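You operate a simulated robot arm through the tools that you are given. There is no shell and no other tool. Be economical: measure what you need, move in short steps, check, and stop when the job is done.

The job below is to be done with a simulated two-armed robot. You get a single attempt, and the scene is never put back.

Task
Pick up the red stop pin with one hand, pass it to the other hand and put it on the upkeep shelf.
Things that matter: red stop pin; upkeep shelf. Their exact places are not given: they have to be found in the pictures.

It is judged by the outcome, as a careful person would: the job done as asked, and still so three seconds after it is handed in. It fails if anything else is knocked over, pushed out of place, dropped, spilled or broken.

Robot
Two 7-joint arms with two-finger parallel grippers on one trunk, on a base that drives. Base frame: it is fixed to the floor where the robot stands at the start and does not move with it; the origin is under the middle of the robot, x ahead of it, y to its left, z up; the surface under the hand at the start is at about z = 820. Units: mm, rad, N and s.
The left shoulder is at the start at [70, 177, 1110], the right one opposite. With the tool pointing down near the work surface each hand reaches from about 300 to 740 mm from the robot's upright axis, wherever it stands, measured 20 degrees to its own side. Places, roughly: upkeep shelf (136x18 cm) [1440, -980, 320]. Payload 3.43 kg a hand.
Tool frame (each hand has its own): the origin (TCP) lies between the finger pads and is the grasp point; the fingertips stand 30 mm ahead of it; z points along the fingers, y is the line along which they close. The gripper opens to 94 mm. The fingers are 28 mm wide and 10 mm thick; the gripper's body (50 by 96 mm) begins 55 mm behind the TCP.
Orientation is that of the tool frame in the base frame, as a unit quaternion [x, y, z, w]. With the fingers straight down and closing along the base's y, the tool's x points along the base's -x, its y along +y and its z along -z.

Tools
- The arms move only by the tool play_rows. It takes "left_commands", "right_commands" or both (then of equal length, played together; a hand with none holds still); each is a list of rows, each a list of 3 entries, a list of its own where there are three numbers: the turn, a rotation vector about the base's x, y, z in units of 5 degrees (1.0 is 5 degrees), then the shift along the base's x, y, z in units of 40 mm (1.0 is 40 mm), then the finger opening in mm, from 0 to 94. In form: [[[rx, ry, rz], [dx, dy, dz], jaw], ...]. A call has 1 to 10 rows; each row shifts and turns the commanded pose from where the row before left it. A call with a number of a shift or a turn outside -1 to 1 is refused whole. Each row takes 0.2 s and may step no farther than 50 mm and 0.15 rad from the row before; otherwise, or with a gripper value out of range, the whole call is refused. A pose out of reach is approached as far as the arm can. The call stops where the force on the tool passes 40 N (or 10 N more than at its start, if that is more) or the arm is blocked; 0.2 s more then pass. Each finger travels about 153 mm/s and halts on what it meets, pressing with about 41 N; the grip force reading is that of the motor and also rises with nothing between the fingers. The clock runs only during rows and for 0.2 s after the last one: add rows that do not move to give the fingers time. The reply holds the time, the measured pose of the TCP, the force on the tool along the base axes, the opening and the grip force, in the units named above and with some noise, with the torque about the TCP (base axes, N m) and any sound that the robot's microphone picked up.
- Cameras (640 x 400 px; columns grow to the right, rows downward): "scene" is now at [129.6, 30.7, 1417.6]; the picture's right is [0.36, -0.93, 0.00], its down [-0.63, -0.24, -0.74] and it looks along [0.69, 0.27, -0.67] (base axes); focal length 255 px, centre (320, 200). "left" rides on the left gripper at [76, -14, -103] in its tool frame; the picture's right is [0.18, 0.98, 0.00], its down [-0.75, 0.14, -0.64] and it looks along [-0.63, 0.12, 0.77] (tool axes); focal length 243 px, centre (320, 200). "right" rides on the right gripper at [76, 14, -103] in its tool frame; the picture's right is [-0.18, 0.98, 0.00], its down [-0.75, -0.14, -0.64] and it looks along [-0.63, -0.12, 0.77] (tool axes); focal length 243 px, centre (320, 200).
- get_image(camera): a new picture of that camera. No time passes.
- slide_trunk(by): slides the trunk up (or, below 0, down) by that many mm; the arms and the scene camera ride with it, the base frame stays. It gives what a move gives, with no picture.
- roll_base(legs): drives the robot by 1 to 6 legs, each [ahead, turn to the left] in mm and rad, along the robot's own axes; the way and the turn of a leg run together, so that a leg with both is an arc; at most 1500 mm and 3.142 rad a leg. The arms and the cameras ride along, it lands a little off, and it stops where it bumps. It gives what a move gives.
- pan_tilt(pan, tilt): turns the head with the scene camera to pan (to the left, within 1.501 rad either way) and tilt (down, from -0.506 to 1.204), counted from straight ahead of the robot. It gives what a move gives.
- locate(camera, pixels): there is no depth. For up to 12 entries [column, row, z] of the newest picture of that camera ("zoom" is the newest enlarged one), the place [x, y] in the base frame at which the ray of that pixel passes the height z, good to about 2 mm. No time passes.
- inspect(camera, box): a new picture of the part [left, top, right, bottom] of that camera's present view, enlarged. No time passes.
- close_job(): hands the job in; it is judged then, once.

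Go step by step. Measure first, check grasps and placings, and put right what went wrong. The budget is 80 turns and 78 pictures, counting those below and the enlarged ones. Unless the task says otherwise, let go and move clear before handing in, and close with one line.

The tools are called by a JSON object that holds its "method" and its "body". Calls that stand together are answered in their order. play_rows: Moves the arms, as the interface text tells. Its arguments: {"type":"object","properties":{"left_commands":{"type":"array"},"right_commands":{"type":"array"}},"required":[]} The other tools are called the same way: slide_trunk (by) slides the trunk up or down; roll_base (legs) drives the base; pan_tilt (pan, tilt) turns the head that bears the scene camera; get_image (camera) takes a picture; locate (camera, pixels) gives the place at which the rays of pixels pass given heights; inspect (camera, box) takes an enlarged picture of a part of a camera's view; close_job () hands the job in.

At the start:

```text
t: 0.0
left_eef_pos: [416.4, 383.2, 1065.1]
left_tcp_rot: [0.0, 1.0, 0.0, 0.001]
left_wrist_force: [-0.2, 0.0, 0.8]
left_wrist_torque: [0.0, -0.02, -0.01]
left_width: 94.0
left_grip_force: 0.1
right_eef_pos: [561.9, 52.6, 1106.0]
right_tcp_rot: [0.0, 1.0, 0.001, 0.0]
right_wrist_force: [-0.6, 0.4, -1.0]
right_wrist_torque: [-0.02, 0.0, 0.02]
right_width: 93.8
right_grip_force: 0.1
trunk travel left (down, up): [-690.0, 150.0]
robot x, y, heading: [-0.7, -2.1, -0.0]
head pan, tilt: [0.367, 0.738]
```

scene: 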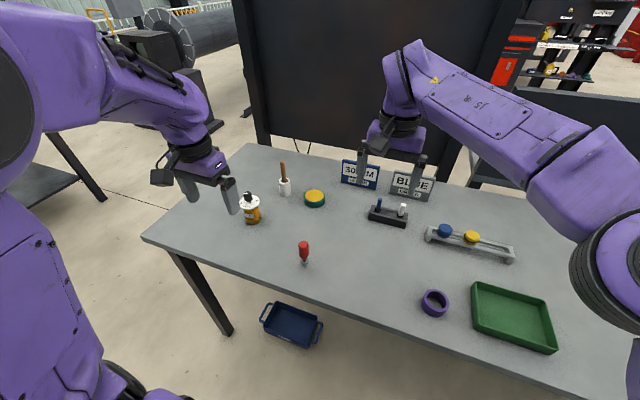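
right: 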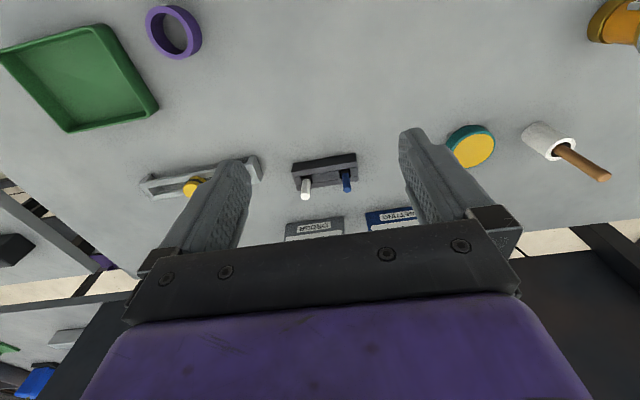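
left: 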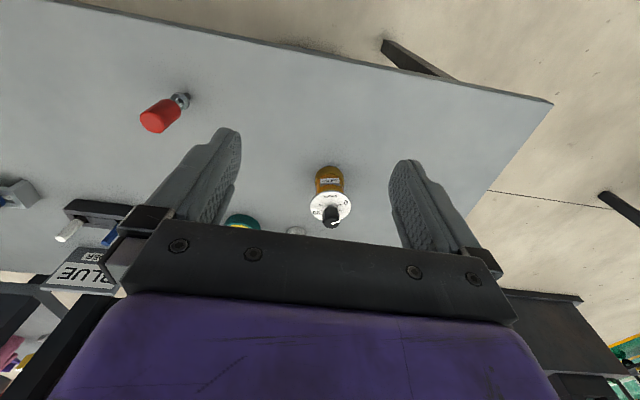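

The red pin shows at scene (303,250), standing near the table edge. I'll zoom in on it and measure it.

{"method": "inspect", "body": {"camera": "scene", "box": [220, 140, 460, 290]}}

{"method": "inspect", "body": {"camera": "left", "box": [100, 60, 260, 160]}}

{"method": "locate", "body": {"camera": "scene", "pixels": [[304, 263, 820], [303, 243, 870], [303, 243, 890], [142, 237, 820], [247, 144, 820], [250, 222, 820], [434, 310, 820]]}}

{"method": "locate", "body": {"camera": "left", "pixels": [[183, 100, 820], [155, 122, 860], [155, 122, 880]]}}

{"method": "pan_tilt", "body": {"pan": -0.6, "tilt": 0.5}}

{"method": "get_image", "body": {"camera": "scene"}}

```text
2.67 times, centred on (340, 215) of scene
```

zoom: 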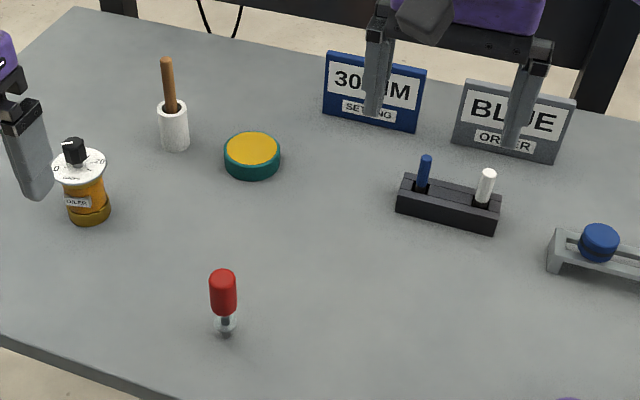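

```text
4.00 times, centred on (180, 110) of left
```

zoom: 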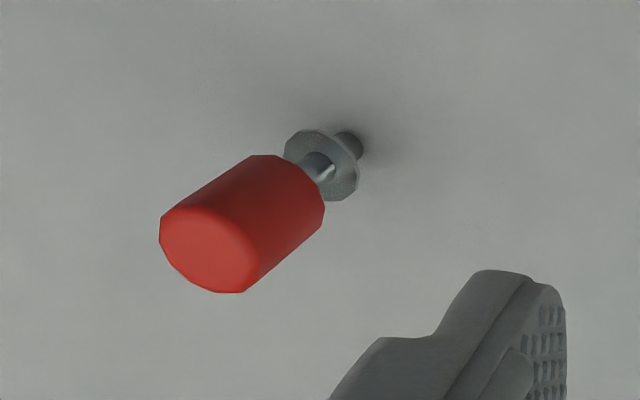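

```text
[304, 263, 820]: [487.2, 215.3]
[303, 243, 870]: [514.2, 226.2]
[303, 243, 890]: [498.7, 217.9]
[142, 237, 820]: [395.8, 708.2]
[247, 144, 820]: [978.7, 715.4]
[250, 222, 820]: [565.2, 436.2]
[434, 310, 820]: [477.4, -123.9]
```

```text
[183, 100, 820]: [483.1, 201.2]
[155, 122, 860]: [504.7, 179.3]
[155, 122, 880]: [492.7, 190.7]
```

```text
t: 1.2
left_eef_pos: [417.4, 383.7, 1065.6]
left_tcp_rot: [0.0, 1.0, 0.0, 0.0]
left_wrist_force: [0.5, -0.3, -0.4]
left_wrist_torque: [0.0, -0.03, 0.02]
left_width: 94.2
left_grip_force: 0.1
right_eef_pos: [561.3, 51.6, 1105.6]
right_tcp_rot: [0.001, 1.0, 0.0, 0.001]
right_wrist_force: [-0.4, 0.8, 0.3]
right_wrist_torque: [-0.01, 0.0, 0.01]
right_width: 93.9
right_grip_force: 0.1
trunk travel left (down, up): [-690.0, 150.0]
robot x, y, heading: [-0.3, 5.4, 0.002]
head pan, tilt: [-0.6, 0.499]
```

```text
72 pictures are left
```

scene: 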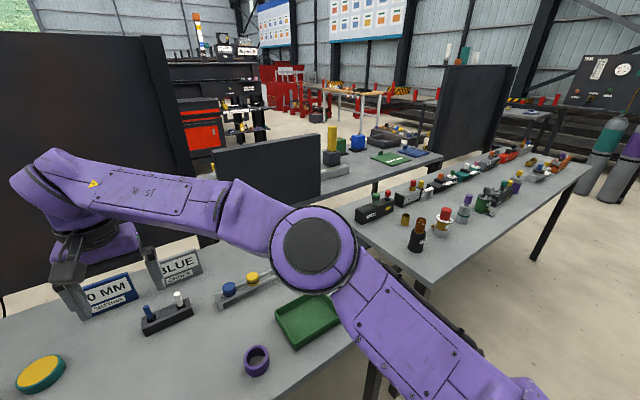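

The pin stands upright, red handle on top, at about (487, 208). The shelf direction is hidden by the right arm, so I'll measure the neighbouring table and look from another head angle.

{"method": "locate", "body": {"camera": "scene", "pixels": [[355, 205, 820], [590, 165, 820], [430, 288, 820], [440, 155, 820], [332, 205, 820], [280, 190, 820], [465, 335, 820]]}}

{"method": "inspect", "body": {"camera": "scene", "box": [320, 130, 600, 310]}}

{"method": "pan_tilt", "body": {"pan": -1.0, "tilt": 0.7}}

{"method": "get_image", "body": {"camera": "scene"}}

```text
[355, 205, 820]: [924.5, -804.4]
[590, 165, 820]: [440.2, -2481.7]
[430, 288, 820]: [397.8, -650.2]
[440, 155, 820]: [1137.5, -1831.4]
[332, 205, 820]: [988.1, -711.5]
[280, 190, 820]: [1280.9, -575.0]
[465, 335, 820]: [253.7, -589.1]
```

```text
2.22 times, centred on (460, 220) of scene
```

zoom: 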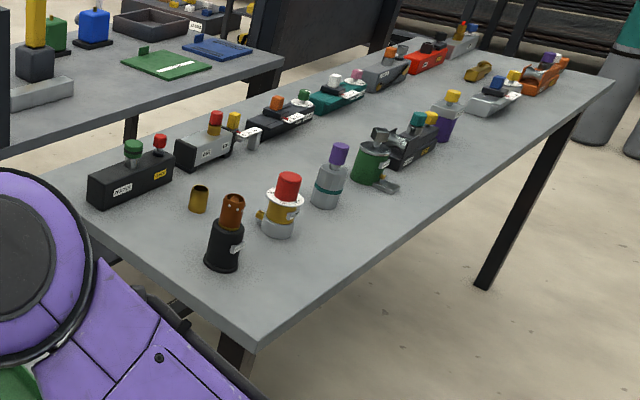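

```text
t: 2.1
left_eef_pos: [416.0, 384.7, 1066.4]
left_tcp_rot: [0.0, 1.0, 0.0, 0.001]
left_wrist_force: [0.8, 0.1, -0.4]
left_wrist_torque: [0.03, 0.0, 0.02]
left_width: 93.9
left_grip_force: 0.1
right_eef_pos: [560.3, 53.2, 1106.2]
right_tcp_rot: [0.001, 1.0, 0.001, 0.002]
right_wrist_force: [0.1, 0.4, -0.3]
right_wrist_torque: [0.0, 0.01, -0.05]
right_width: 94.0
right_grip_force: 0.0
trunk travel left (down, up): [-690.0, 150.0]
robot x, y, heading: [-1.4, -0.3, 0.001]
head pan, tilt: [-1.0, 0.7]
```

```text
70 pictures are left
```

scene: 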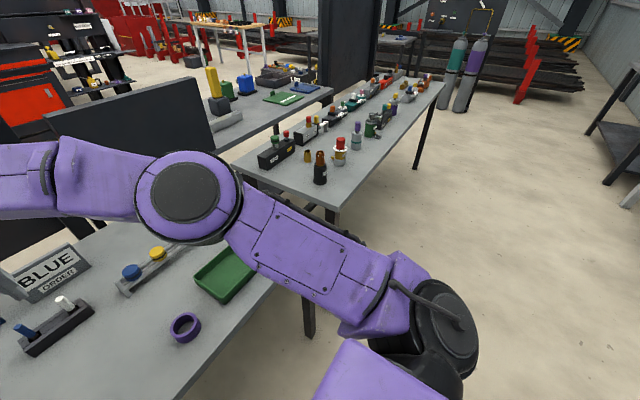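

The shelf must be behind the right arm, low down. First I'll measure the pin precisely by aiming the head at it.

{"method": "pan_tilt", "body": {"pan": 0.45, "tilt": 0.85}}

{"method": "inspect", "body": {"camera": "scene", "box": [270, 190, 350, 240]}}

```text
t: 3.7
left_eef_pos: [418.1, 382.7, 1066.4]
left_tcp_rot: [0.0, 1.0, 0.0, 0.0]
left_wrist_force: [0.0, 0.1, 0.5]
left_wrist_torque: [-0.03, -0.01, 0.01]
left_width: 94.0
left_grip_force: 0.0
right_eef_pos: [562.3, 51.2, 1106.7]
right_tcp_rot: [0.001, 1.0, 0.0, 0.002]
right_wrist_force: [0.0, -0.2, 0.6]
right_wrist_torque: [0.04, 0.0, 0.03]
right_width: 93.9
right_grip_force: 0.0
trunk travel left (down, up): [-690.0, 150.0]
robot x, y, heading: [-0.2, 1.6, -0.001]
head pan, tilt: [0.45, 0.85]
```

```text
8.00 times, centred on (310, 215) of scene
```

zoom: 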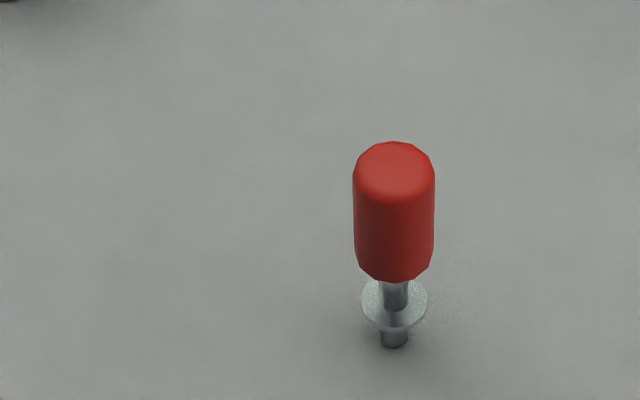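

The pin has a red handle, a neck, a flange and a short tip. I'll locate its parts at trial heights to get its axis and size.

{"method": "locate", "body": {"camera": "zoom", "pixels": [[394, 341, 820], [394, 172, 880], [394, 172, 890], [394, 172, 900], [394, 265, 850], [394, 265, 860], [394, 304, 830], [394, 304, 840], [353, 190, 890], [435, 190, 890]]}}

```text
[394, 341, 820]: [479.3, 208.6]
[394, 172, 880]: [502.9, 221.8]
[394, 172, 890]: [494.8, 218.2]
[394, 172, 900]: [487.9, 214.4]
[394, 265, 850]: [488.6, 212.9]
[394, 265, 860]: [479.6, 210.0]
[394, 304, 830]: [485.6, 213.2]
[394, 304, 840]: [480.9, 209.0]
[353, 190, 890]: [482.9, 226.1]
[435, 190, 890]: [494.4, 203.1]
```

The pin's axis is near (482,210); its top is about z 905, the handle runs roughly 860–905 and the flange sits near 837. I'll bring the left hand above it, pointing down.

{"method": "play_rows", "body": {"left_commands": [[[0, 0, 0], [0.325, -0.865, -0.4], 94], [[0, 0, 0], [0.325, -0.865, -0.4], 94], [[0, 0, 0], [0.325, -0.865, -0.4], 94], [[0, 0, 0], [0.325, -0.865, -0.4], 94], [[0, 0, 0], [0.325, -0.865, -0.4], 94], [[0, 0, 0], [0, 0, 0], 94]]}}

{"method": "get_image", "body": {"camera": "left"}}

{"method": "get_image", "body": {"camera": "scene"}}

```text
t: 5.1
left_eef_pos: [481.7, 210.5, 986.5]
left_tcp_rot: [0.0, 1.0, 0.0, 0.001]
left_wrist_force: [-0.1, 0.3, -0.7]
left_wrist_torque: [0.0, 0.01, 0.0]
left_width: 94.3
left_grip_force: 0.0
right_eef_pos: [560.4, 52.7, 1106.1]
right_tcp_rot: [0.001, 1.0, -0.001, 0.0]
right_wrist_force: [-0.7, 0.1, -0.1]
right_wrist_torque: [0.0, -0.02, -0.03]
right_width: 93.7
right_grip_force: 0.1
trunk travel left (down, up): [-690.0, 150.0]
robot x, y, heading: [-0.9, 3.5, 0.0]
head pan, tilt: [0.45, 0.85]
```

```text
68 pictures are left
```

left: 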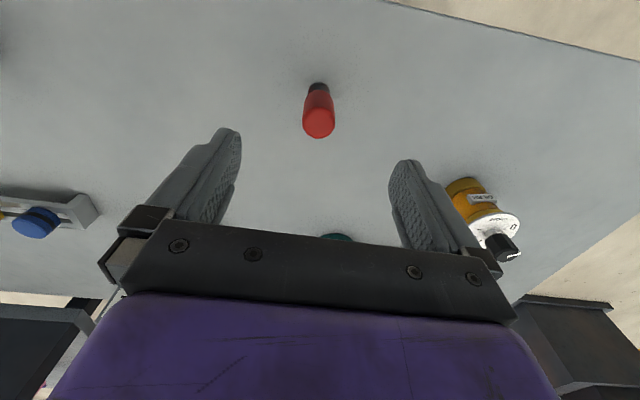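

```text
67 pictures are left
```

scene: 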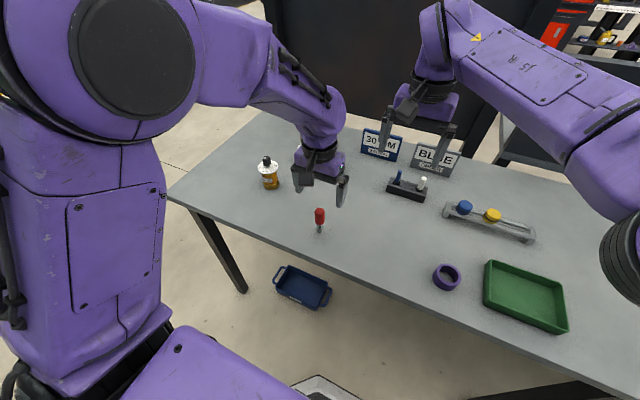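

In the left view the pin top is near (319,122). I'll check where that falls at handle-top height.

{"method": "locate", "body": {"camera": "left", "pixels": [[319, 125, 905], [319, 125, 895], [319, 86, 825], [319, 86, 835]]}}

{"method": "inspect", "body": {"camera": "left", "box": [280, 70, 360, 150]}}

```text
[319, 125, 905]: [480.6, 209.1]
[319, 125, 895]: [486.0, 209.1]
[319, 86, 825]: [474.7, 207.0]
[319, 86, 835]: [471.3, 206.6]
```

```text
5.00 times, centred on (320, 110) of left
```

zoom: 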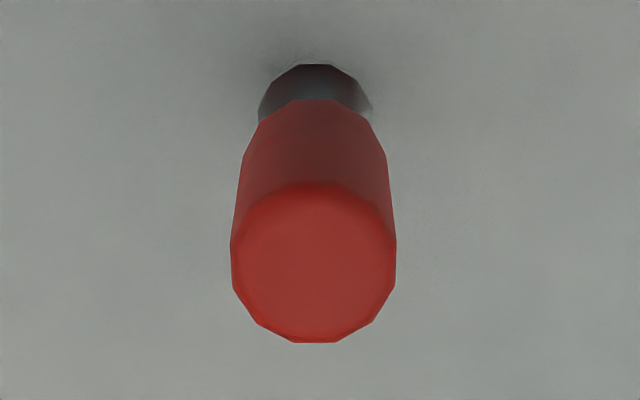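

The pin is centred under the hand at about (481,209). I'll lower the hand to TCP z about 914 and close on the upper part of the handle.

{"method": "play_rows", "body": {"left_commands": [[[0, 0, 0], [0, -0.03, -0.6], 94], [[0, 0, 0], [0, 0, -0.6], 94], [[0, 0, 0], [0, 0, -0.6], 94], [[0, 0, 0], [0, 0, 0], 94]]}}

{"method": "inspect", "body": {"camera": "scene", "box": [260, 140, 380, 250]}}

```text
t: 6.1
left_eef_pos: [481.7, 210.0, 915.1]
left_tcp_rot: [-0.001, 1.0, -0.001, 0.001]
left_wrist_force: [1.1, 0.3, 0.1]
left_wrist_torque: [0.0, -0.04, -0.02]
left_width: 93.8
left_grip_force: 0.0
right_eef_pos: [560.2, 52.5, 1106.1]
right_tcp_rot: [0.001, 1.0, 0.001, 0.001]
right_wrist_force: [0.7, -0.3, 0.4]
right_wrist_torque: [0.02, 0.0, 0.01]
right_width: 94.2
right_grip_force: 0.0
trunk travel left (down, up): [-690.0, 150.0]
robot x, y, heading: [2.4, 0.9, 0.0]
head pan, tilt: [0.45, 0.85]
```

```text
3.64 times, centred on (320, 195) of scene
```

zoom: 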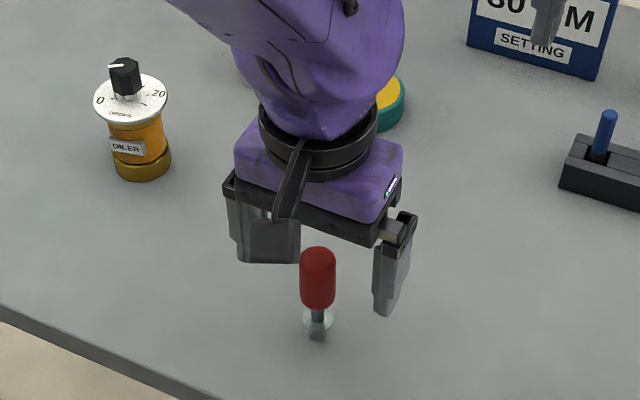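

The handle top sits between the fingers, so I'll close gently and then hold.

{"method": "play_rows", "body": {"left_commands": [[[0, 0, 0], [0, 0, 0], 60], [[0, 0, 0], [0, 0, 0], 36], [[0, 0, 0], [0, 0, 0], 28], [[0, 0, 0], [0, 0, 0], 15], [[0, 0, 0], [0, 0, 0], 10], [[0, 0, 0], [0, 0, 0], 10]]}}

{"method": "inspect", "body": {"camera": "scene", "box": [260, 140, 380, 250]}}

```text
t: 7.5
left_eef_pos: [481.3, 210.9, 915.6]
left_tcp_rot: [0.0, 1.0, 0.0, 0.002]
left_wrist_force: [0.1, -0.6, 1.9]
left_wrist_torque: [-0.04, -0.01, 0.0]
left_width: 24.2
left_grip_force: 40.8
right_eef_pos: [560.7, 51.4, 1106.6]
right_tcp_rot: [0.001, 1.0, 0.0, 0.001]
right_wrist_force: [-0.5, -0.3, 0.9]
right_wrist_torque: [-0.02, 0.04, -0.02]
right_width: 94.0
right_grip_force: 0.2
trunk travel left (down, up): [-690.0, 150.0]
robot x, y, heading: [-1.3, 1.5, -0.001]
head pan, tilt: [0.45, 0.85]
```

```text
3.64 times, centred on (320, 195) of scene
```

zoom: 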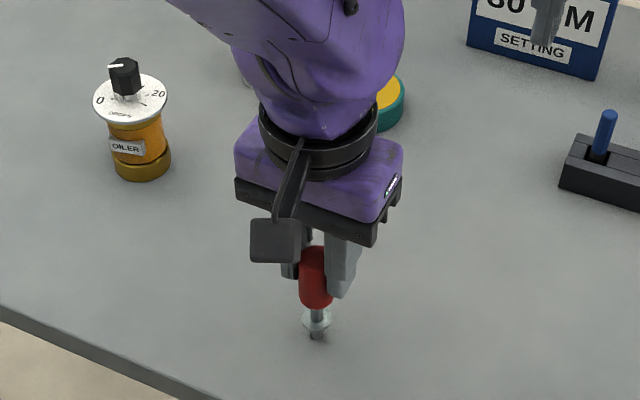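

The left hand holds the pin (width 24, 41 N). I'll lift it while swinging the right hand round to face left (+y), with its fingers closing along x.

{"method": "play_rows", "body": {"left_commands": [[[0, 0, 0], [0, 0, 0.3625], 10], [[0, 0, 0], [0, 0, 0.3625], 10], [[0, 0, 0], [0, 0, 0.3625], 10], [[0, 0, 0], [0, 0, 0.3625], 10], [[0, 0, 0], [0, 0, 0.3625], 10], [[0, 0, 0], [0, 0, 0.3625], 10], [[0, 0, 0], [0, 0, 0.3625], 10], [[0, 0, 0], [0, 0, 0.3625], 10], [[0, 0, 0], [0, 0, 0.3625], 10], [[0, 0, 0], [0, 0, 0.3625], 10]], "right_commands": [[[0.924, 0.924, -0.924], [-0.152, -0.253, -0.158], 94], [[0.924, 0.924, -0.924], [-0.152, -0.253, -0.158], 94], [[0.924, 0.924, -0.924], [-0.152, -0.253, -0.158], 94], [[0.924, 0.924, -0.924], [-0.152, -0.253, -0.158], 94], [[0.924, 0.924, -0.924], [-0.152, -0.253, -0.158], 94], [[0.924, 0.924, -0.924], [-0.152, -0.253, -0.158], 94], [[0.924, 0.924, -0.924], [-0.152, -0.253, -0.158], 94], [[0.924, 0.924, -0.924], [-0.152, -0.253, -0.158], 94], [[0.924, 0.924, -0.924], [-0.152, -0.253, -0.158], 94], [[0.924, 0.924, -0.924], [-0.152, -0.253, -0.158], 94]]}}

{"method": "get_image", "body": {"camera": "scene"}}

```text
t: 9.7
left_eef_pos: [481.3, 207.9, 1059.6]
left_tcp_rot: [0.0, 1.0, 0.001, 0.002]
left_wrist_force: [0.7, 0.0, -1.3]
left_wrist_torque: [-0.02, -0.03, 0.01]
left_width: 24.5
left_grip_force: 41.0
right_eef_pos: [500.0, -51.1, 1044.1]
right_tcp_rot: [0.372, 0.765, 0.372, -0.371]
right_wrist_force: [0.1, -0.3, 0.0]
right_wrist_torque: [0.03, -0.02, 0.01]
right_width: 94.1
right_grip_force: 0.2
trunk travel left (down, up): [-690.0, 150.0]
robot x, y, heading: [-2.2, -3.2, 0.0]
head pan, tilt: [0.45, 0.85]
```

```text
63 pictures are left
```

scene: 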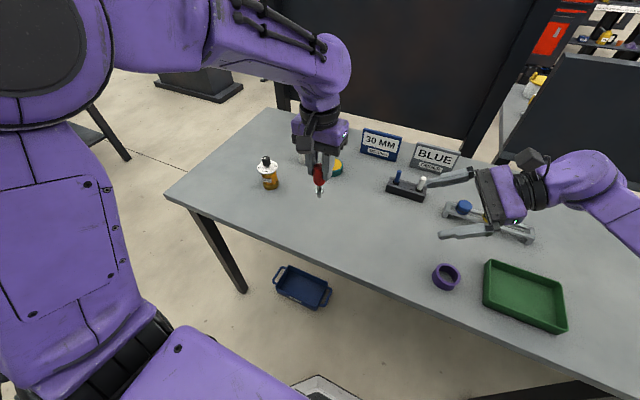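

The lift is clean and the right hand is on its way. I'll finish its turn and bring the pin toward the middle.

{"method": "play_rows", "body": {"left_commands": [[[0, 0, 0], [0, -0.54, 0], 10], [[0, 0, 0], [0, -0.54, 0], 10], [[0, 0, 0], [0, -0.54, 0], 10], [[0, 0, 0], [0, -0.54, 0], 10], [[0, 0, 0], [0, -0.54, 0], 10], [[0, 0, 0], [0, 0, 0], 10]], "right_commands": [[[0.924, 0.924, -0.924], [-0.09, -0.253, -0.158], 94], [[0.924, 0.924, -0.924], [-0.09, -0.253, -0.158], 94], [[0.924, 0.924, -0.924], [-0.09, -0.253, -0.158], 94], [[0.924, 0.924, -0.924], [-0.09, -0.253, -0.158], 94], [[0.924, 0.924, -0.924], [-0.09, -0.253, -0.158], 94], [[0, 0, 0], [0, 0, 0], 94]]}}

{"method": "pan_tilt", "body": {"pan": 0.1, "tilt": 0.75}}

{"method": "get_image", "body": {"camera": "scene"}}

{"method": "get_image", "body": {"camera": "right"}}

```text
t: 11.1
left_eef_pos: [482.1, 101.7, 1059.3]
left_tcp_rot: [0.0, 1.0, 0.0, 0.0]
left_wrist_force: [-0.2, 0.0, 0.0]
left_wrist_torque: [0.0, 0.02, 0.01]
left_width: 24.3
left_grip_force: 40.7
right_eef_pos: [481.7, -98.9, 1010.7]
right_tcp_rot: [0.502, 0.498, 0.499, -0.5]
right_wrist_force: [-0.5, 0.6, -0.4]
right_wrist_torque: [-0.01, -0.03, 0.01]
right_width: 94.2
right_grip_force: 0.1
trunk travel left (down, up): [-690.0, 150.0]
robot x, y, heading: [-2.8, 2.6, -0.003]
head pan, tilt: [0.45, 0.85]
```

```text
t: 11.9
left_eef_pos: [481.2, 101.4, 1059.2]
left_tcp_rot: [0.0, 1.0, 0.0, 0.001]
left_wrist_force: [-0.4, -0.2, -0.6]
left_wrist_torque: [-0.03, 0.0, -0.01]
left_width: 24.5
left_grip_force: 41.1
right_eef_pos: [482.0, -99.4, 1011.1]
right_tcp_rot: [0.502, 0.499, 0.5, -0.5]
right_wrist_force: [-0.5, -0.1, -1.1]
right_wrist_torque: [-0.04, 0.04, 0.02]
right_width: 93.7
right_grip_force: 0.0
trunk travel left (down, up): [-690.0, 150.0]
robot x, y, heading: [-1.7, -5.1, 0.001]
head pan, tilt: [0.099, 0.75]
```

```text
62 pictures are left
```

scene: 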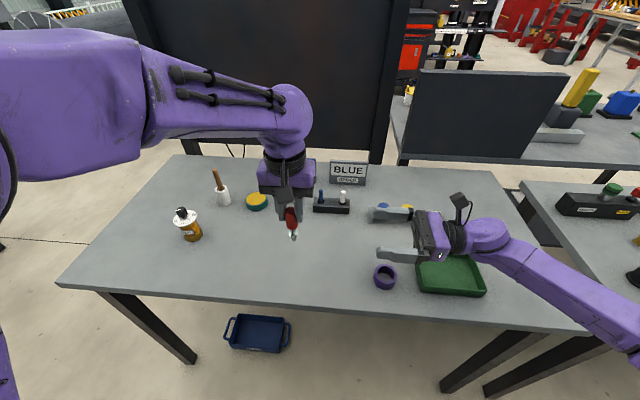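

```text
61 pictures are left
```

right: 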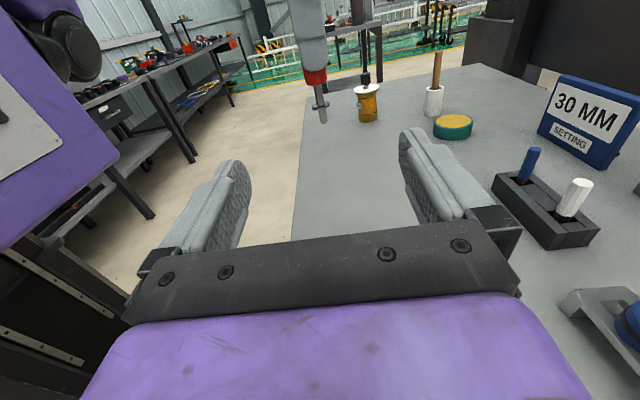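

The pin hangs between the hands. Before the transfer I'll look toward the shelf once more and zoom in on the pin from the right camera.

{"method": "inspect", "body": {"camera": "right", "box": [260, 20, 380, 140]}}

{"method": "pan_tilt", "body": {"pan": -0.55, "tilt": 0.6}}

{"method": "get_image", "body": {"camera": "scene"}}

```text
3.33 times, centred on (320, 80) of right
```

zoom: 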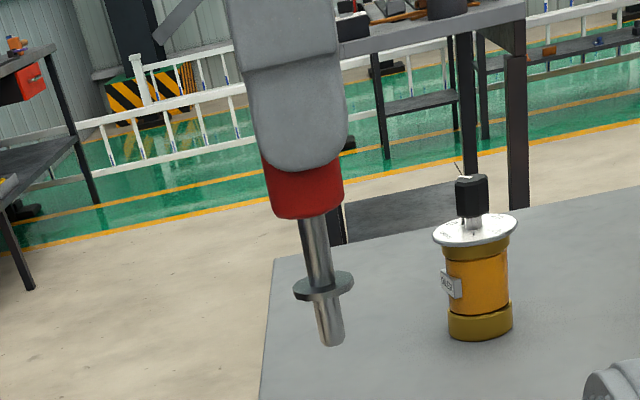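

```text
t: 12.9
left_eef_pos: [482.2, 100.9, 1060.2]
left_tcp_rot: [0.0, 1.0, 0.0, 0.001]
left_wrist_force: [-0.4, -0.4, -0.4]
left_wrist_torque: [0.02, 0.01, 0.01]
left_width: 24.4
left_grip_force: 41.4
right_eef_pos: [482.1, -99.7, 1011.1]
right_tcp_rot: [0.501, 0.499, 0.499, -0.5]
right_wrist_force: [0.0, -0.2, -0.6]
right_wrist_torque: [0.0, 0.03, -0.02]
right_width: 93.7
right_grip_force: 0.1
trunk travel left (down, up): [-690.0, 150.0]
robot x, y, heading: [-0.3, -1.2, 0.001]
head pan, tilt: [-0.55, 0.6]
```

```text
59 pictures are left
```

scene: 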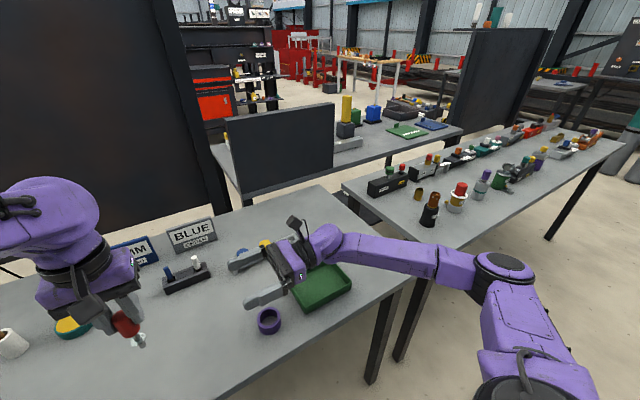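

Around 20 mm of red handle is exposed below the left fingertips, enough for the right fingers. The shelf direction is still hidden behind the two tables; I'll measure those edges.

{"method": "locate", "body": {"camera": "scene", "pixels": [[463, 128, 820], [245, 205, 820], [340, 185, 820], [625, 148, 820], [432, 247, 820], [530, 125, 820], [386, 295, 820], [318, 186, 820], [440, 105, 820]]}}

{"method": "inspect", "body": {"camera": "scene", "box": [200, 90, 480, 265]}}

```text
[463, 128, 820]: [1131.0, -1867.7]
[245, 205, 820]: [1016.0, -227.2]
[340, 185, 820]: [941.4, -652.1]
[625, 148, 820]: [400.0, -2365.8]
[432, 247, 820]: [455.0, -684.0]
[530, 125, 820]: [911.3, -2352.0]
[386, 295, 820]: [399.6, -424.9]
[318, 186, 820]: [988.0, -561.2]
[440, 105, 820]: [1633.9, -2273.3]
```

```text
2.29 times, centred on (340, 178) of scene
```

zoom: 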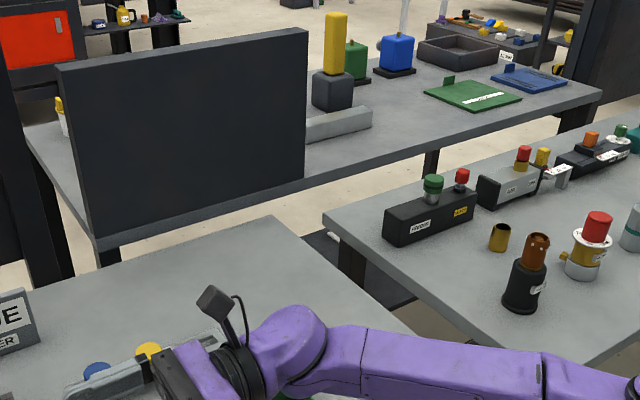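

There is a dark low slab visible in the gap, around scene (355,205). I'll check whether it lies at z 320.

{"method": "locate", "body": {"camera": "scene", "pixels": [[340, 195, 320], [341, 202, 320], [364, 210, 320], [370, 220, 320], [364, 210, 0], [340, 195, 0]]}}

{"method": "inspect", "body": {"camera": "scene", "box": [310, 170, 400, 235]}}

```text
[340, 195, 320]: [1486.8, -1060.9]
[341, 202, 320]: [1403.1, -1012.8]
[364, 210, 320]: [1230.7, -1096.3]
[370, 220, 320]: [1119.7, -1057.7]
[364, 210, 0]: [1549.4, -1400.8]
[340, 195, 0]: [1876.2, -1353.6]
```

```text
6.15 times, centred on (355, 202) of scene
```

zoom: 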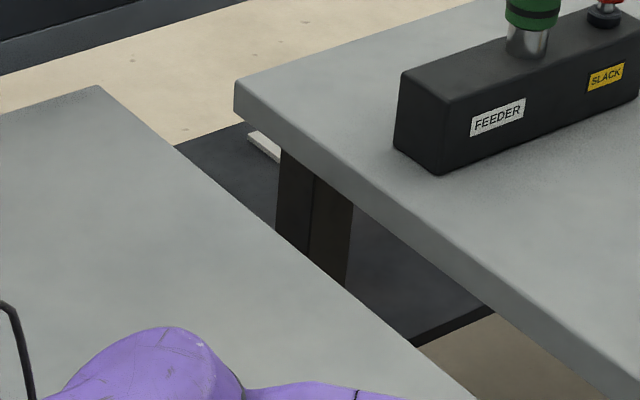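

That slab's exact layout will be clearer after driving; the transfer comes first. The right hand advances 160 mm toward the pin, and then I'll check.

{"method": "pan_tilt", "body": {"pan": 0.1, "tilt": 0.7}}

{"method": "play_rows", "body": {"right_commands": [[[0, 0, 0], [0, 1, 0], 94], [[0, 0, 0], [0, 1, 0], 94], [[0, 0, 0], [0, 1, 0], 94], [[0, 0, 0], [0, 1, 0], 94], [[0, 0, 0], [0, 0, 0], 94]]}}

{"method": "get_image", "body": {"camera": "right"}}

{"method": "inspect", "body": {"camera": "scene", "box": [230, 150, 430, 275]}}

```text
t: 14.0
left_eef_pos: [480.7, 101.7, 1059.6]
left_tcp_rot: [0.001, 1.0, 0.001, 0.001]
left_wrist_force: [-0.6, 0.1, -0.6]
left_wrist_torque: [0.01, 0.03, 0.01]
left_width: 24.7
left_grip_force: 40.7
right_eef_pos: [481.7, -99.8, 1011.8]
right_tcp_rot: [0.501, 0.499, 0.499, -0.501]
right_wrist_force: [-0.4, 0.3, 0.3]
right_wrist_torque: [0.0, 0.0, -0.03]
right_width: 94.2
right_grip_force: 0.0
trunk travel left (down, up): [-690.0, 150.0]
robot x, y, heading: [1.0, 0.5, 0.001]
head pan, tilt: [0.099, 0.7]
```

```text
t: 15.2
left_eef_pos: [480.9, 99.8, 1059.5]
left_tcp_rot: [0.0, 1.0, 0.0, 0.001]
left_wrist_force: [-0.3, -0.3, -0.8]
left_wrist_torque: [-0.01, 0.03, -0.03]
left_width: 24.6
left_grip_force: 40.7
right_eef_pos: [481.3, 59.4, 1011.5]
right_tcp_rot: [0.501, 0.498, 0.499, -0.501]
right_wrist_force: [1.2, -1.0, 0.2]
right_wrist_torque: [-0.02, 0.01, -0.02]
right_width: 94.1
right_grip_force: 0.1
trunk travel left (down, up): [-690.0, 150.0]
robot x, y, heading: [1.8, -2.8, 0.0]
head pan, tilt: [0.099, 0.7]
```

```text
56 pictures are left
```

right: 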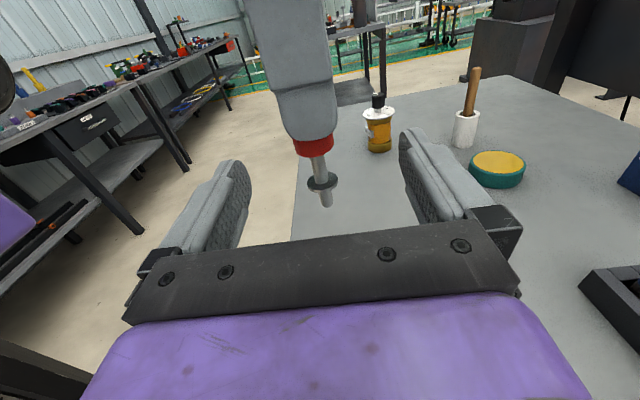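

```text
3.20 times, centred on (330, 212) of scene
```

zoom: 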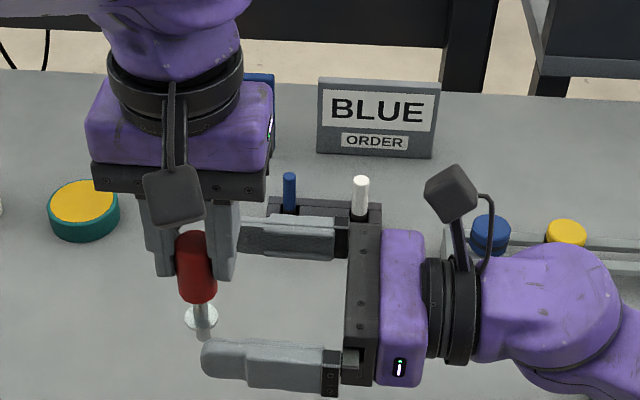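

Both hands line up. I'll verify the handle-bottom height against the right fingers.

{"method": "locate", "body": {"camera": "right", "pixels": [[315, 151, 1000], [315, 151, 1005], [315, 151, 1010], [327, 204, 960], [327, 204, 965], [327, 204, 970], [313, 138, 1025], [313, 138, 1015]]}}

{"method": "locate", "body": {"camera": "zoom", "pixels": [[198, 296, 1000], [198, 296, 1010], [203, 338, 960], [203, 338, 970], [235, 278, 1030], [157, 272, 1030]]}}

```text
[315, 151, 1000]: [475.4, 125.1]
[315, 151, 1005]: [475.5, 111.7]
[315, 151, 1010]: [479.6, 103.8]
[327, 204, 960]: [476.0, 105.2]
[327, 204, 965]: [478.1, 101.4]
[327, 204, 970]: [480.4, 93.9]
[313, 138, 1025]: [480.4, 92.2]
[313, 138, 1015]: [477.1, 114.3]
```

```text
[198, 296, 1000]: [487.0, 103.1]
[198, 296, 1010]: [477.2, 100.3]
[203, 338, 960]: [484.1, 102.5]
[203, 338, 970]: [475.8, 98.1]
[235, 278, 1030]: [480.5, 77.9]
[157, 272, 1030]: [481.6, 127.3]
```

The handle bottom is near z 1017 and the left fingertips near 1031, so about 13 mm is graspable. I'll raise the right hand 3 mm and advance so its pads centre on the pin, without closing yet.

{"method": "play_rows", "body": {"right_commands": [[[0, 0, 0], [0, 0, 0.07], 94], [[0, 0, 0], [0, 0.5, 0], 94], [[0, 0, 0], [0, 0.5, 0], 94], [[0, 0, 0], [0, 0, 0], 94]]}}

{"method": "inspect", "body": {"camera": "right", "box": [200, 100, 440, 250]}}

{"method": "inspect", "body": {"camera": "scene", "box": [250, 190, 350, 260]}}

```text
t: 16.2
left_eef_pos: [481.3, 101.0, 1060.3]
left_tcp_rot: [0.0, 1.0, 0.0, 0.001]
left_wrist_force: [0.3, -0.4, -1.2]
left_wrist_torque: [0.03, 0.0, -0.04]
left_width: 24.7
left_grip_force: 40.7
right_eef_pos: [480.4, 99.2, 1015.4]
right_tcp_rot: [0.501, 0.499, 0.499, -0.501]
right_wrist_force: [-0.3, 0.3, 0.4]
right_wrist_torque: [0.01, -0.01, 0.06]
right_width: 94.0
right_grip_force: 0.1
trunk travel left (down, up): [-690.0, 150.0]
robot x, y, heading: [-1.6, 4.8, 0.002]
head pan, tilt: [0.099, 0.7]
```

```text
2.67 times, centred on (320, 175) of right
```

zoom: 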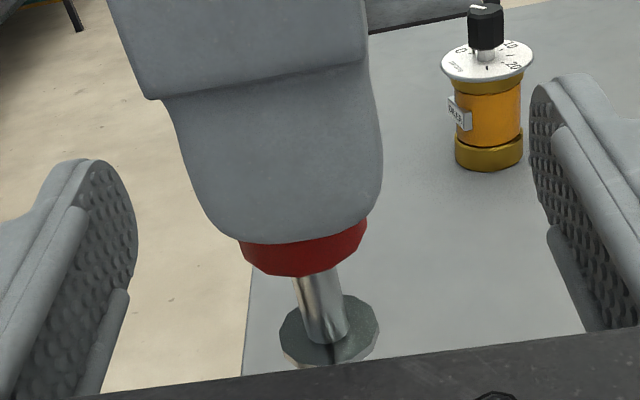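

```text
5.71 times, centred on (300, 225) of scene
```

zoom: 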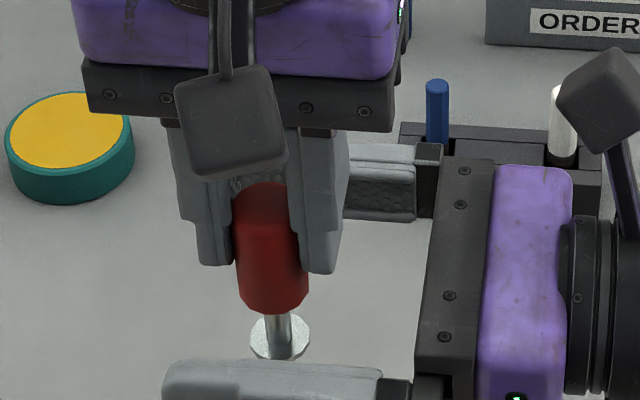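

The pin is between the right pads, just below the left fingertips. Closing the right fingers.

{"method": "play_rows", "body": {"right_commands": [[[0, 0, 0], [0, 0, 0], 60], [[0, 0, 0], [0, 0, 0], 40], [[0, 0, 0], [0, 0, 0], 28], [[0, 0, 0], [0, 0, 0], 15], [[0, 0, 0], [0, 0, 0], 10], [[0, 0, 0], [0, 0, 0], 10]]}}

{"method": "inspect", "body": {"camera": "right", "box": [200, 100, 440, 250]}}

{"method": "inspect", "body": {"camera": "scene", "box": [250, 190, 350, 260]}}

```text
t: 17.6
left_eef_pos: [482.2, 101.5, 1060.2]
left_tcp_rot: [0.001, 1.0, 0.0, 0.001]
left_wrist_force: [29.3, 7.5, -3.7]
left_wrist_torque: [0.22, -0.86, 0.03]
left_width: 25.0
left_grip_force: 40.9
right_eef_pos: [479.9, 100.8, 1015.1]
right_tcp_rot: [-0.5, -0.5, -0.498, 0.502]
right_wrist_force: [-28.9, -6.5, 3.6]
right_wrist_torque: [0.16, -0.41, 0.0]
right_width: 28.9
right_grip_force: 40.7
trunk travel left (down, up): [-690.0, 150.0]
robot x, y, heading: [2.2, -1.6, 0.003]
head pan, tilt: [0.099, 0.7]
```

```text
2.67 times, centred on (320, 175) of right
```

zoom: 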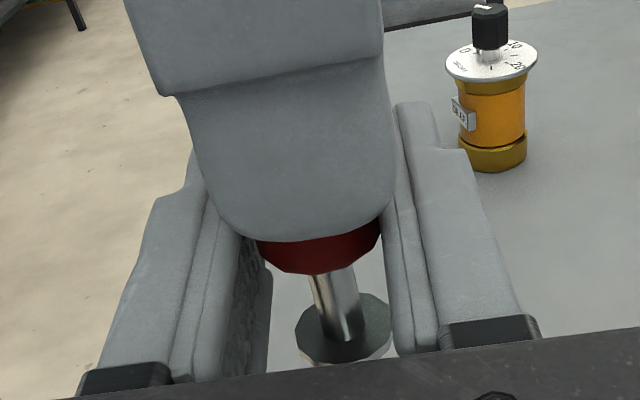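

```text
5.71 times, centred on (300, 225) of scene
```

zoom: 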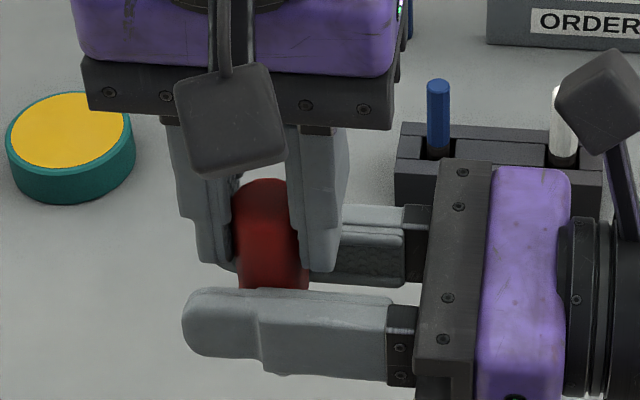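

The right opening stopped at 28.9 with a 29 N sideways load, so the right fingers are probably catching the left fingertips. I'll reopen, lower 5 mm and close again.

{"method": "play_rows", "body": {"right_commands": [[[0, 0, 0], [0, 0, 0], 60], [[0, 0, 0], [0, 0, 0], 60], [[0, 0, 0], [0.025, 0, -0.125], 60], [[0, 0, 0], [0, 0, 0], 45], [[0, 0, 0], [0, 0, 0], 34], [[0, 0, 0], [0, 0, 0], 26], [[0, 0, 0], [0, 0, 0], 15], [[0, 0, 0], [0, 0, 0], 10], [[0, 0, 0], [0, 0, 0], 10]]}}

{"method": "inspect", "body": {"camera": "right", "box": [200, 100, 440, 250]}}

{"method": "inspect", "body": {"camera": "scene", "box": [250, 190, 350, 260]}}

```text
t: 19.6
left_eef_pos: [482.5, 101.6, 1059.4]
left_tcp_rot: [0.001, 1.0, 0.0, 0.001]
left_wrist_force: [27.8, 7.3, -3.3]
left_wrist_torque: [0.18, -0.96, 0.01]
left_width: 24.9
left_grip_force: 41.0
right_eef_pos: [482.1, 101.0, 1010.2]
right_tcp_rot: [0.501, 0.499, 0.499, -0.501]
right_wrist_force: [-28.5, -7.4, 3.4]
right_wrist_torque: [0.14, -0.42, 0.03]
right_width: 28.5
right_grip_force: 41.4
trunk travel left (down, up): [-690.0, 150.0]
robot x, y, heading: [4.3, 0.1, 0.001]
head pan, tilt: [0.099, 0.7]
```

```text
2.67 times, centred on (320, 175) of right
```

zoom: 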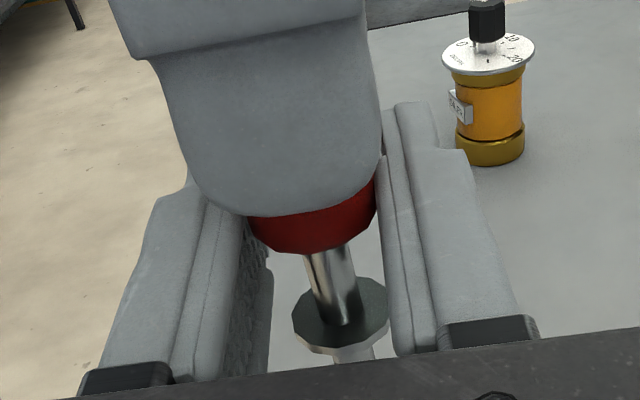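

```text
5.71 times, centred on (300, 225) of scene
```

zoom: 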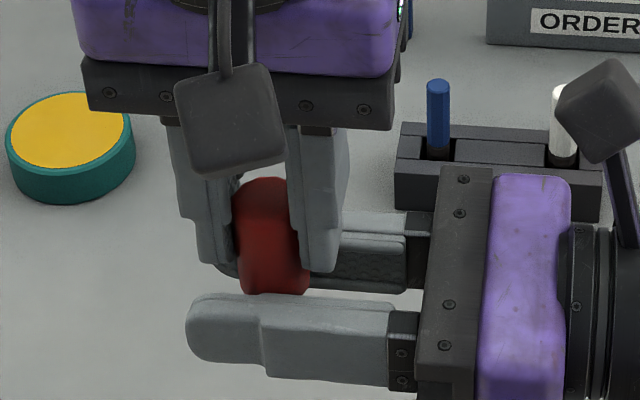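

The same one-sided load at the lower height suggests the hand is simply off-centre by about 2 mm in x, with only the −x finger touching. I'll reopen slightly, shift +2 mm in x and close.

{"method": "play_rows", "body": {"right_commands": [[[0, 0, 0], [0, 0, 0], 45], [[0, 0, 0], [0, 0, 0], 45], [[0, 0, 0], [0.05, 0, 0.02], 45], [[0, 0, 0], [0, 0, 0], 36], [[0, 0, 0], [0, 0, 0], 28], [[0, 0, 0], [0, 0, 0], 20], [[0, 0, 0], [0, 0, 0], 10], [[0, 0, 0], [0, 0, 0], 10]]}}

{"method": "inspect", "body": {"camera": "right", "box": [200, 100, 440, 250]}}

```text
t: 21.4
left_eef_pos: [482.5, 101.7, 1058.8]
left_tcp_rot: [0.0, 1.0, 0.0, 0.003]
left_wrist_force: [28.6, 4.9, -4.4]
left_wrist_torque: [0.12, -0.93, 0.04]
left_width: 25.0
left_grip_force: 41.3
right_eef_pos: [483.1, 100.1, 1011.9]
right_tcp_rot: [-0.501, -0.5, -0.498, 0.502]
right_wrist_force: [-28.3, -5.3, 4.8]
right_wrist_torque: [0.15, -0.52, -0.01]
right_width: 29.0
right_grip_force: 41.4
trunk travel left (down, up): [-690.0, 150.0]
robot x, y, heading: [0.9, 0.1, -0.003]
head pan, tilt: [0.099, 0.7]
```

```text
2.67 times, centred on (320, 175) of right
```

zoom: 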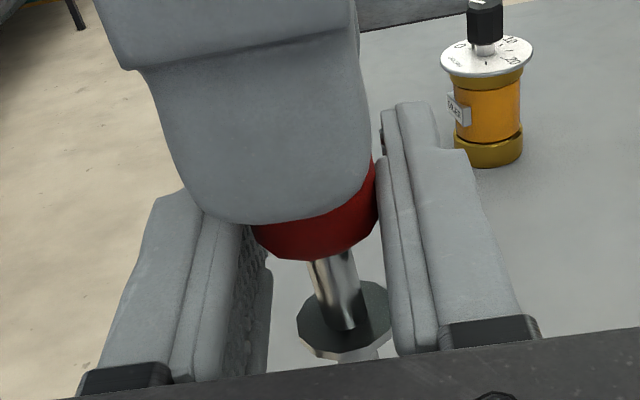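

The load stays near 28 N whatever the shift, and the red handle has crept about 4 mm toward +x in the left grip (right zoom: red now reaches past the left finger's edge). I'll check from the left camera and the scene before doing anything else.

{"method": "inspect", "body": {"camera": "left", "box": [200, 60, 440, 210]}}

{"method": "inspect", "body": {"camera": "scene", "box": [270, 205, 330, 250]}}

{"method": "get_image", "body": {"camera": "right"}}

```text
2.67 times, centred on (320, 135) of left
```

zoom: 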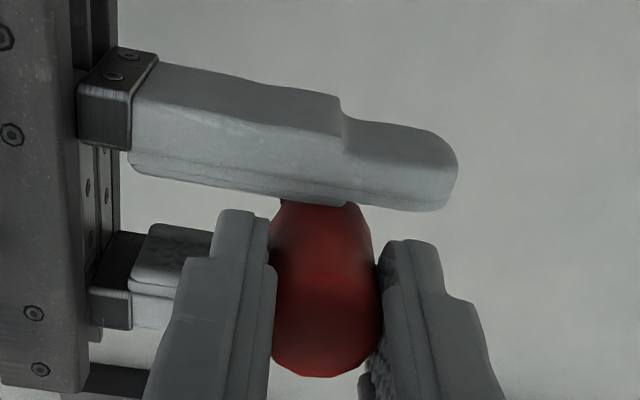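

```text
8.89 times, centred on (300, 228) of scene
```

zoom: 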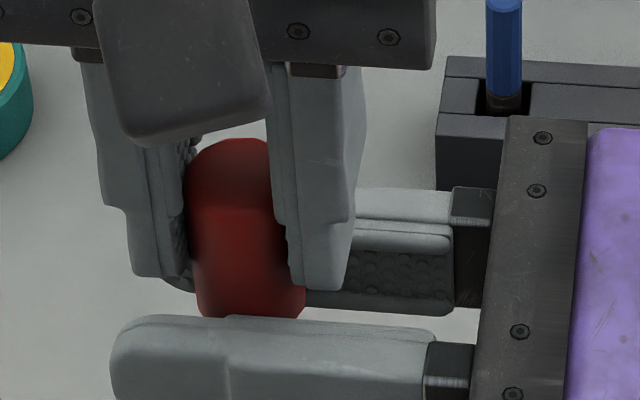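

```text
45 pictures are left
```

right: 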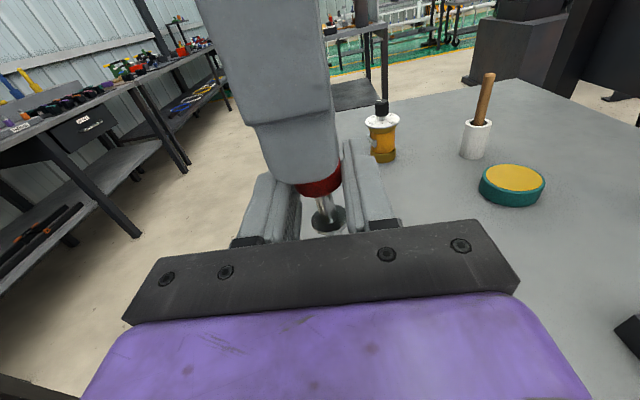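

It looks like both pads may be touching. I'll test it by nudging the gripped right hand −3 mm in x: a reversed force means it truly holds the pin, a force near zero means only one pad touches.

{"method": "play_rows", "body": {"right_commands": [[[0, 0, 0], [-0.04, 0, 0], 10], [[0, 0, 0], [-0.04, 0, 0], 10], [[0, 0, 0], [0, 0, 0], 10]]}}

```text
t: 22.2
left_eef_pos: [481.0, 100.9, 1059.0]
left_tcp_rot: [0.001, 1.0, -0.001, -0.001]
left_wrist_force: [9.5, -6.0, -2.9]
left_wrist_torque: [-0.08, -0.3, -0.02]
left_width: 24.7
left_grip_force: 40.8
right_eef_pos: [482.7, 100.1, 1010.0]
right_tcp_rot: [0.501, 0.499, 0.5, -0.499]
right_wrist_force: [-8.7, 6.1, 1.7]
right_wrist_torque: [-0.17, -0.17, 0.04]
right_width: 28.7
right_grip_force: 40.8
trunk travel left (down, up): [-690.0, 150.0]
robot x, y, heading: [-2.2, 0.1, -0.001]
head pan, tilt: [0.099, 0.7]
```

The load fell from 28 to 9.5 N. Another −3 mm will show whether it changes sign.

{"method": "play_rows", "body": {"right_commands": [[[0, 0, 0], [-0.04, 0, 0], 10], [[0, 0, 0], [-0.04, 0, 0], 10], [[0, 0, 0], [0, 0, 0], 10]]}}

```text
t: 23.0
left_eef_pos: [480.6, 99.8, 1059.2]
left_tcp_rot: [0.002, 1.0, 0.0, -0.002]
left_wrist_force: [-28.9, -19.0, 5.1]
left_wrist_torque: [-0.38, 0.88, -0.08]
left_width: 24.6
left_grip_force: 41.1
right_eef_pos: [480.3, 99.8, 1009.9]
right_tcp_rot: [0.503, 0.498, 0.501, -0.498]
right_wrist_force: [28.8, 20.0, -3.6]
right_wrist_torque: [-0.61, 0.58, 0.07]
right_width: 29.1
right_grip_force: 41.2
trunk travel left (down, up): [-690.0, 150.0]
robot x, y, heading: [-1.3, 2.3, 0.001]
head pan, tilt: [0.099, 0.7]
```

The force reversed, so both right pads are clamped on something rigid; torque puts the contact at the top edge of the right fingers and the 28–29 mm opening matches the left finger width. My geometry check puts the left tips near z 1025 and handle bottom near 1013, so I'll reopen, drop 5 mm and close again, expecting about 25 mm.

{"method": "play_rows", "body": {"right_commands": [[[0, 0, 0], [0, 0, 0], 50], [[0, 0, 0], [0, 0, 0], 50], [[0, 0, 0], [0.025, 0, -0.125], 50], [[0, 0, 0], [0, 0, 0], 50]]}}

{"method": "inspect", "body": {"camera": "right", "box": [220, 110, 420, 235]}}

{"method": "inspect", "body": {"camera": "scene", "box": [270, 205, 330, 250]}}

```text
t: 24.0
left_eef_pos: [481.4, 100.7, 1059.3]
left_tcp_rot: [0.0, 1.0, 0.0, 0.002]
left_wrist_force: [-0.9, 0.4, -0.3]
left_wrist_torque: [0.02, 0.01, 0.03]
left_width: 24.3
left_grip_force: 40.6
right_eef_pos: [478.9, 99.6, 1005.1]
right_tcp_rot: [0.501, 0.499, 0.499, -0.501]
right_wrist_force: [0.6, -0.2, -0.1]
right_wrist_torque: [-0.01, -0.02, -0.04]
right_width: 50.0
right_grip_force: 0.0
trunk travel left (down, up): [-690.0, 150.0]
robot x, y, heading: [-3.0, 0.4, -0.002]
head pan, tilt: [0.099, 0.7]
```

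```text
3.20 times, centred on (320, 172) of right
```

zoom: 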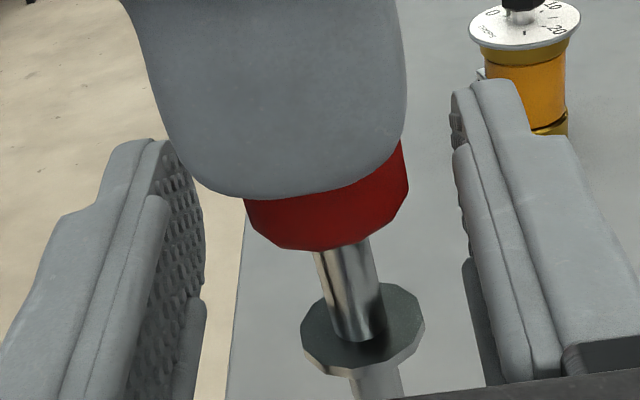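

```text
8.89 times, centred on (300, 228) of scene
```

zoom: 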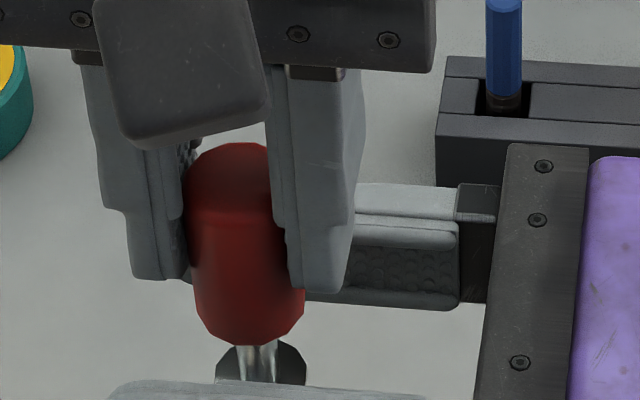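

Fingers are clear and about 14 mm of red is exposed, with the handle centre near x 481 against my 479. I'll shift +2 mm and close.

{"method": "play_rows", "body": {"right_commands": [[[0, 0, 0], [0.05, 0, 0.0], 50], [[0, 0, 0], [0, 0, 0], 40], [[0, 0, 0], [0, 0, 0], 32], [[0, 0, 0], [0, 0, 0], 26], [[0, 0, 0], [0, 0, 0], 15], [[0, 0, 0], [0, 0, 0], 10], [[0, 0, 0], [0, 0, 0], 10]]}}

{"method": "inspect", "body": {"camera": "right", "box": [220, 110, 420, 235]}}

```text
t: 25.6
left_eef_pos: [480.3, 100.5, 1060.0]
left_tcp_rot: [0.001, 1.0, 0.0, 0.0]
left_wrist_force: [-15.3, -4.7, 2.3]
left_wrist_torque: [-0.12, 0.63, 0.03]
left_width: 24.6
left_grip_force: 40.9
right_eef_pos: [481.8, 99.7, 1005.2]
right_tcp_rot: [0.503, 0.498, 0.5, -0.499]
right_wrist_force: [14.1, 4.8, -2.4]
right_wrist_torque: [-0.16, 0.15, 0.02]
right_width: 28.7
right_grip_force: 40.8
trunk travel left (down, up): [-690.0, 150.0]
robot x, y, heading: [-1.1, 3.8, 0.002]
head pan, tilt: [0.099, 0.7]
```

```text
3.20 times, centred on (320, 172) of right
```

zoom: 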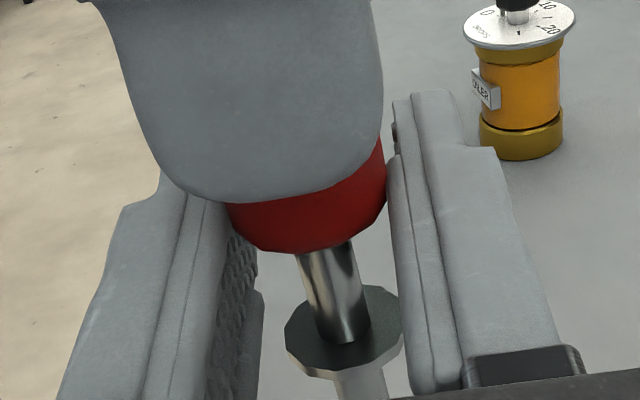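

Contact now computes to about z 1017, well below the left tips, so the right fingers really do hold the handle (it is 28.7 mm across in this direction). For more pad overlap I'll re-grip 4 mm higher.

{"method": "play_rows", "body": {"right_commands": [[[0, 0, 0], [0, 0, 0], 40], [[0, 0, 0], [0, 0, 0], 40], [[0, 0, 0], [-0.02, 0, 0.1], 40], [[0, 0, 0], [0, 0, 0], 34], [[0, 0, 0], [0, 0, 0], 30], [[0, 0, 0], [0, 0, 0], 20], [[0, 0, 0], [0, 0, 0], 10], [[0, 0, 0], [0, 0, 0], 10]]}}

```text
t: 27.4
left_eef_pos: [481.0, 101.4, 1059.4]
left_tcp_rot: [0.001, 1.0, 0.0, 0.0]
left_wrist_force: [-19.3, -5.5, 3.3]
left_wrist_torque: [-0.16, 0.8, 0.01]
left_width: 24.7
left_grip_force: 41.2
right_eef_pos: [481.6, 100.3, 1008.2]
right_tcp_rot: [0.502, 0.499, 0.5, -0.499]
right_wrist_force: [20.4, 5.9, -4.5]
right_wrist_torque: [-0.16, 0.24, -0.04]
right_width: 28.8
right_grip_force: 40.8
trunk travel left (down, up): [-690.0, 150.0]
robot x, y, heading: [-2.0, 0.5, -0.0]
head pan, tilt: [0.099, 0.7]
```

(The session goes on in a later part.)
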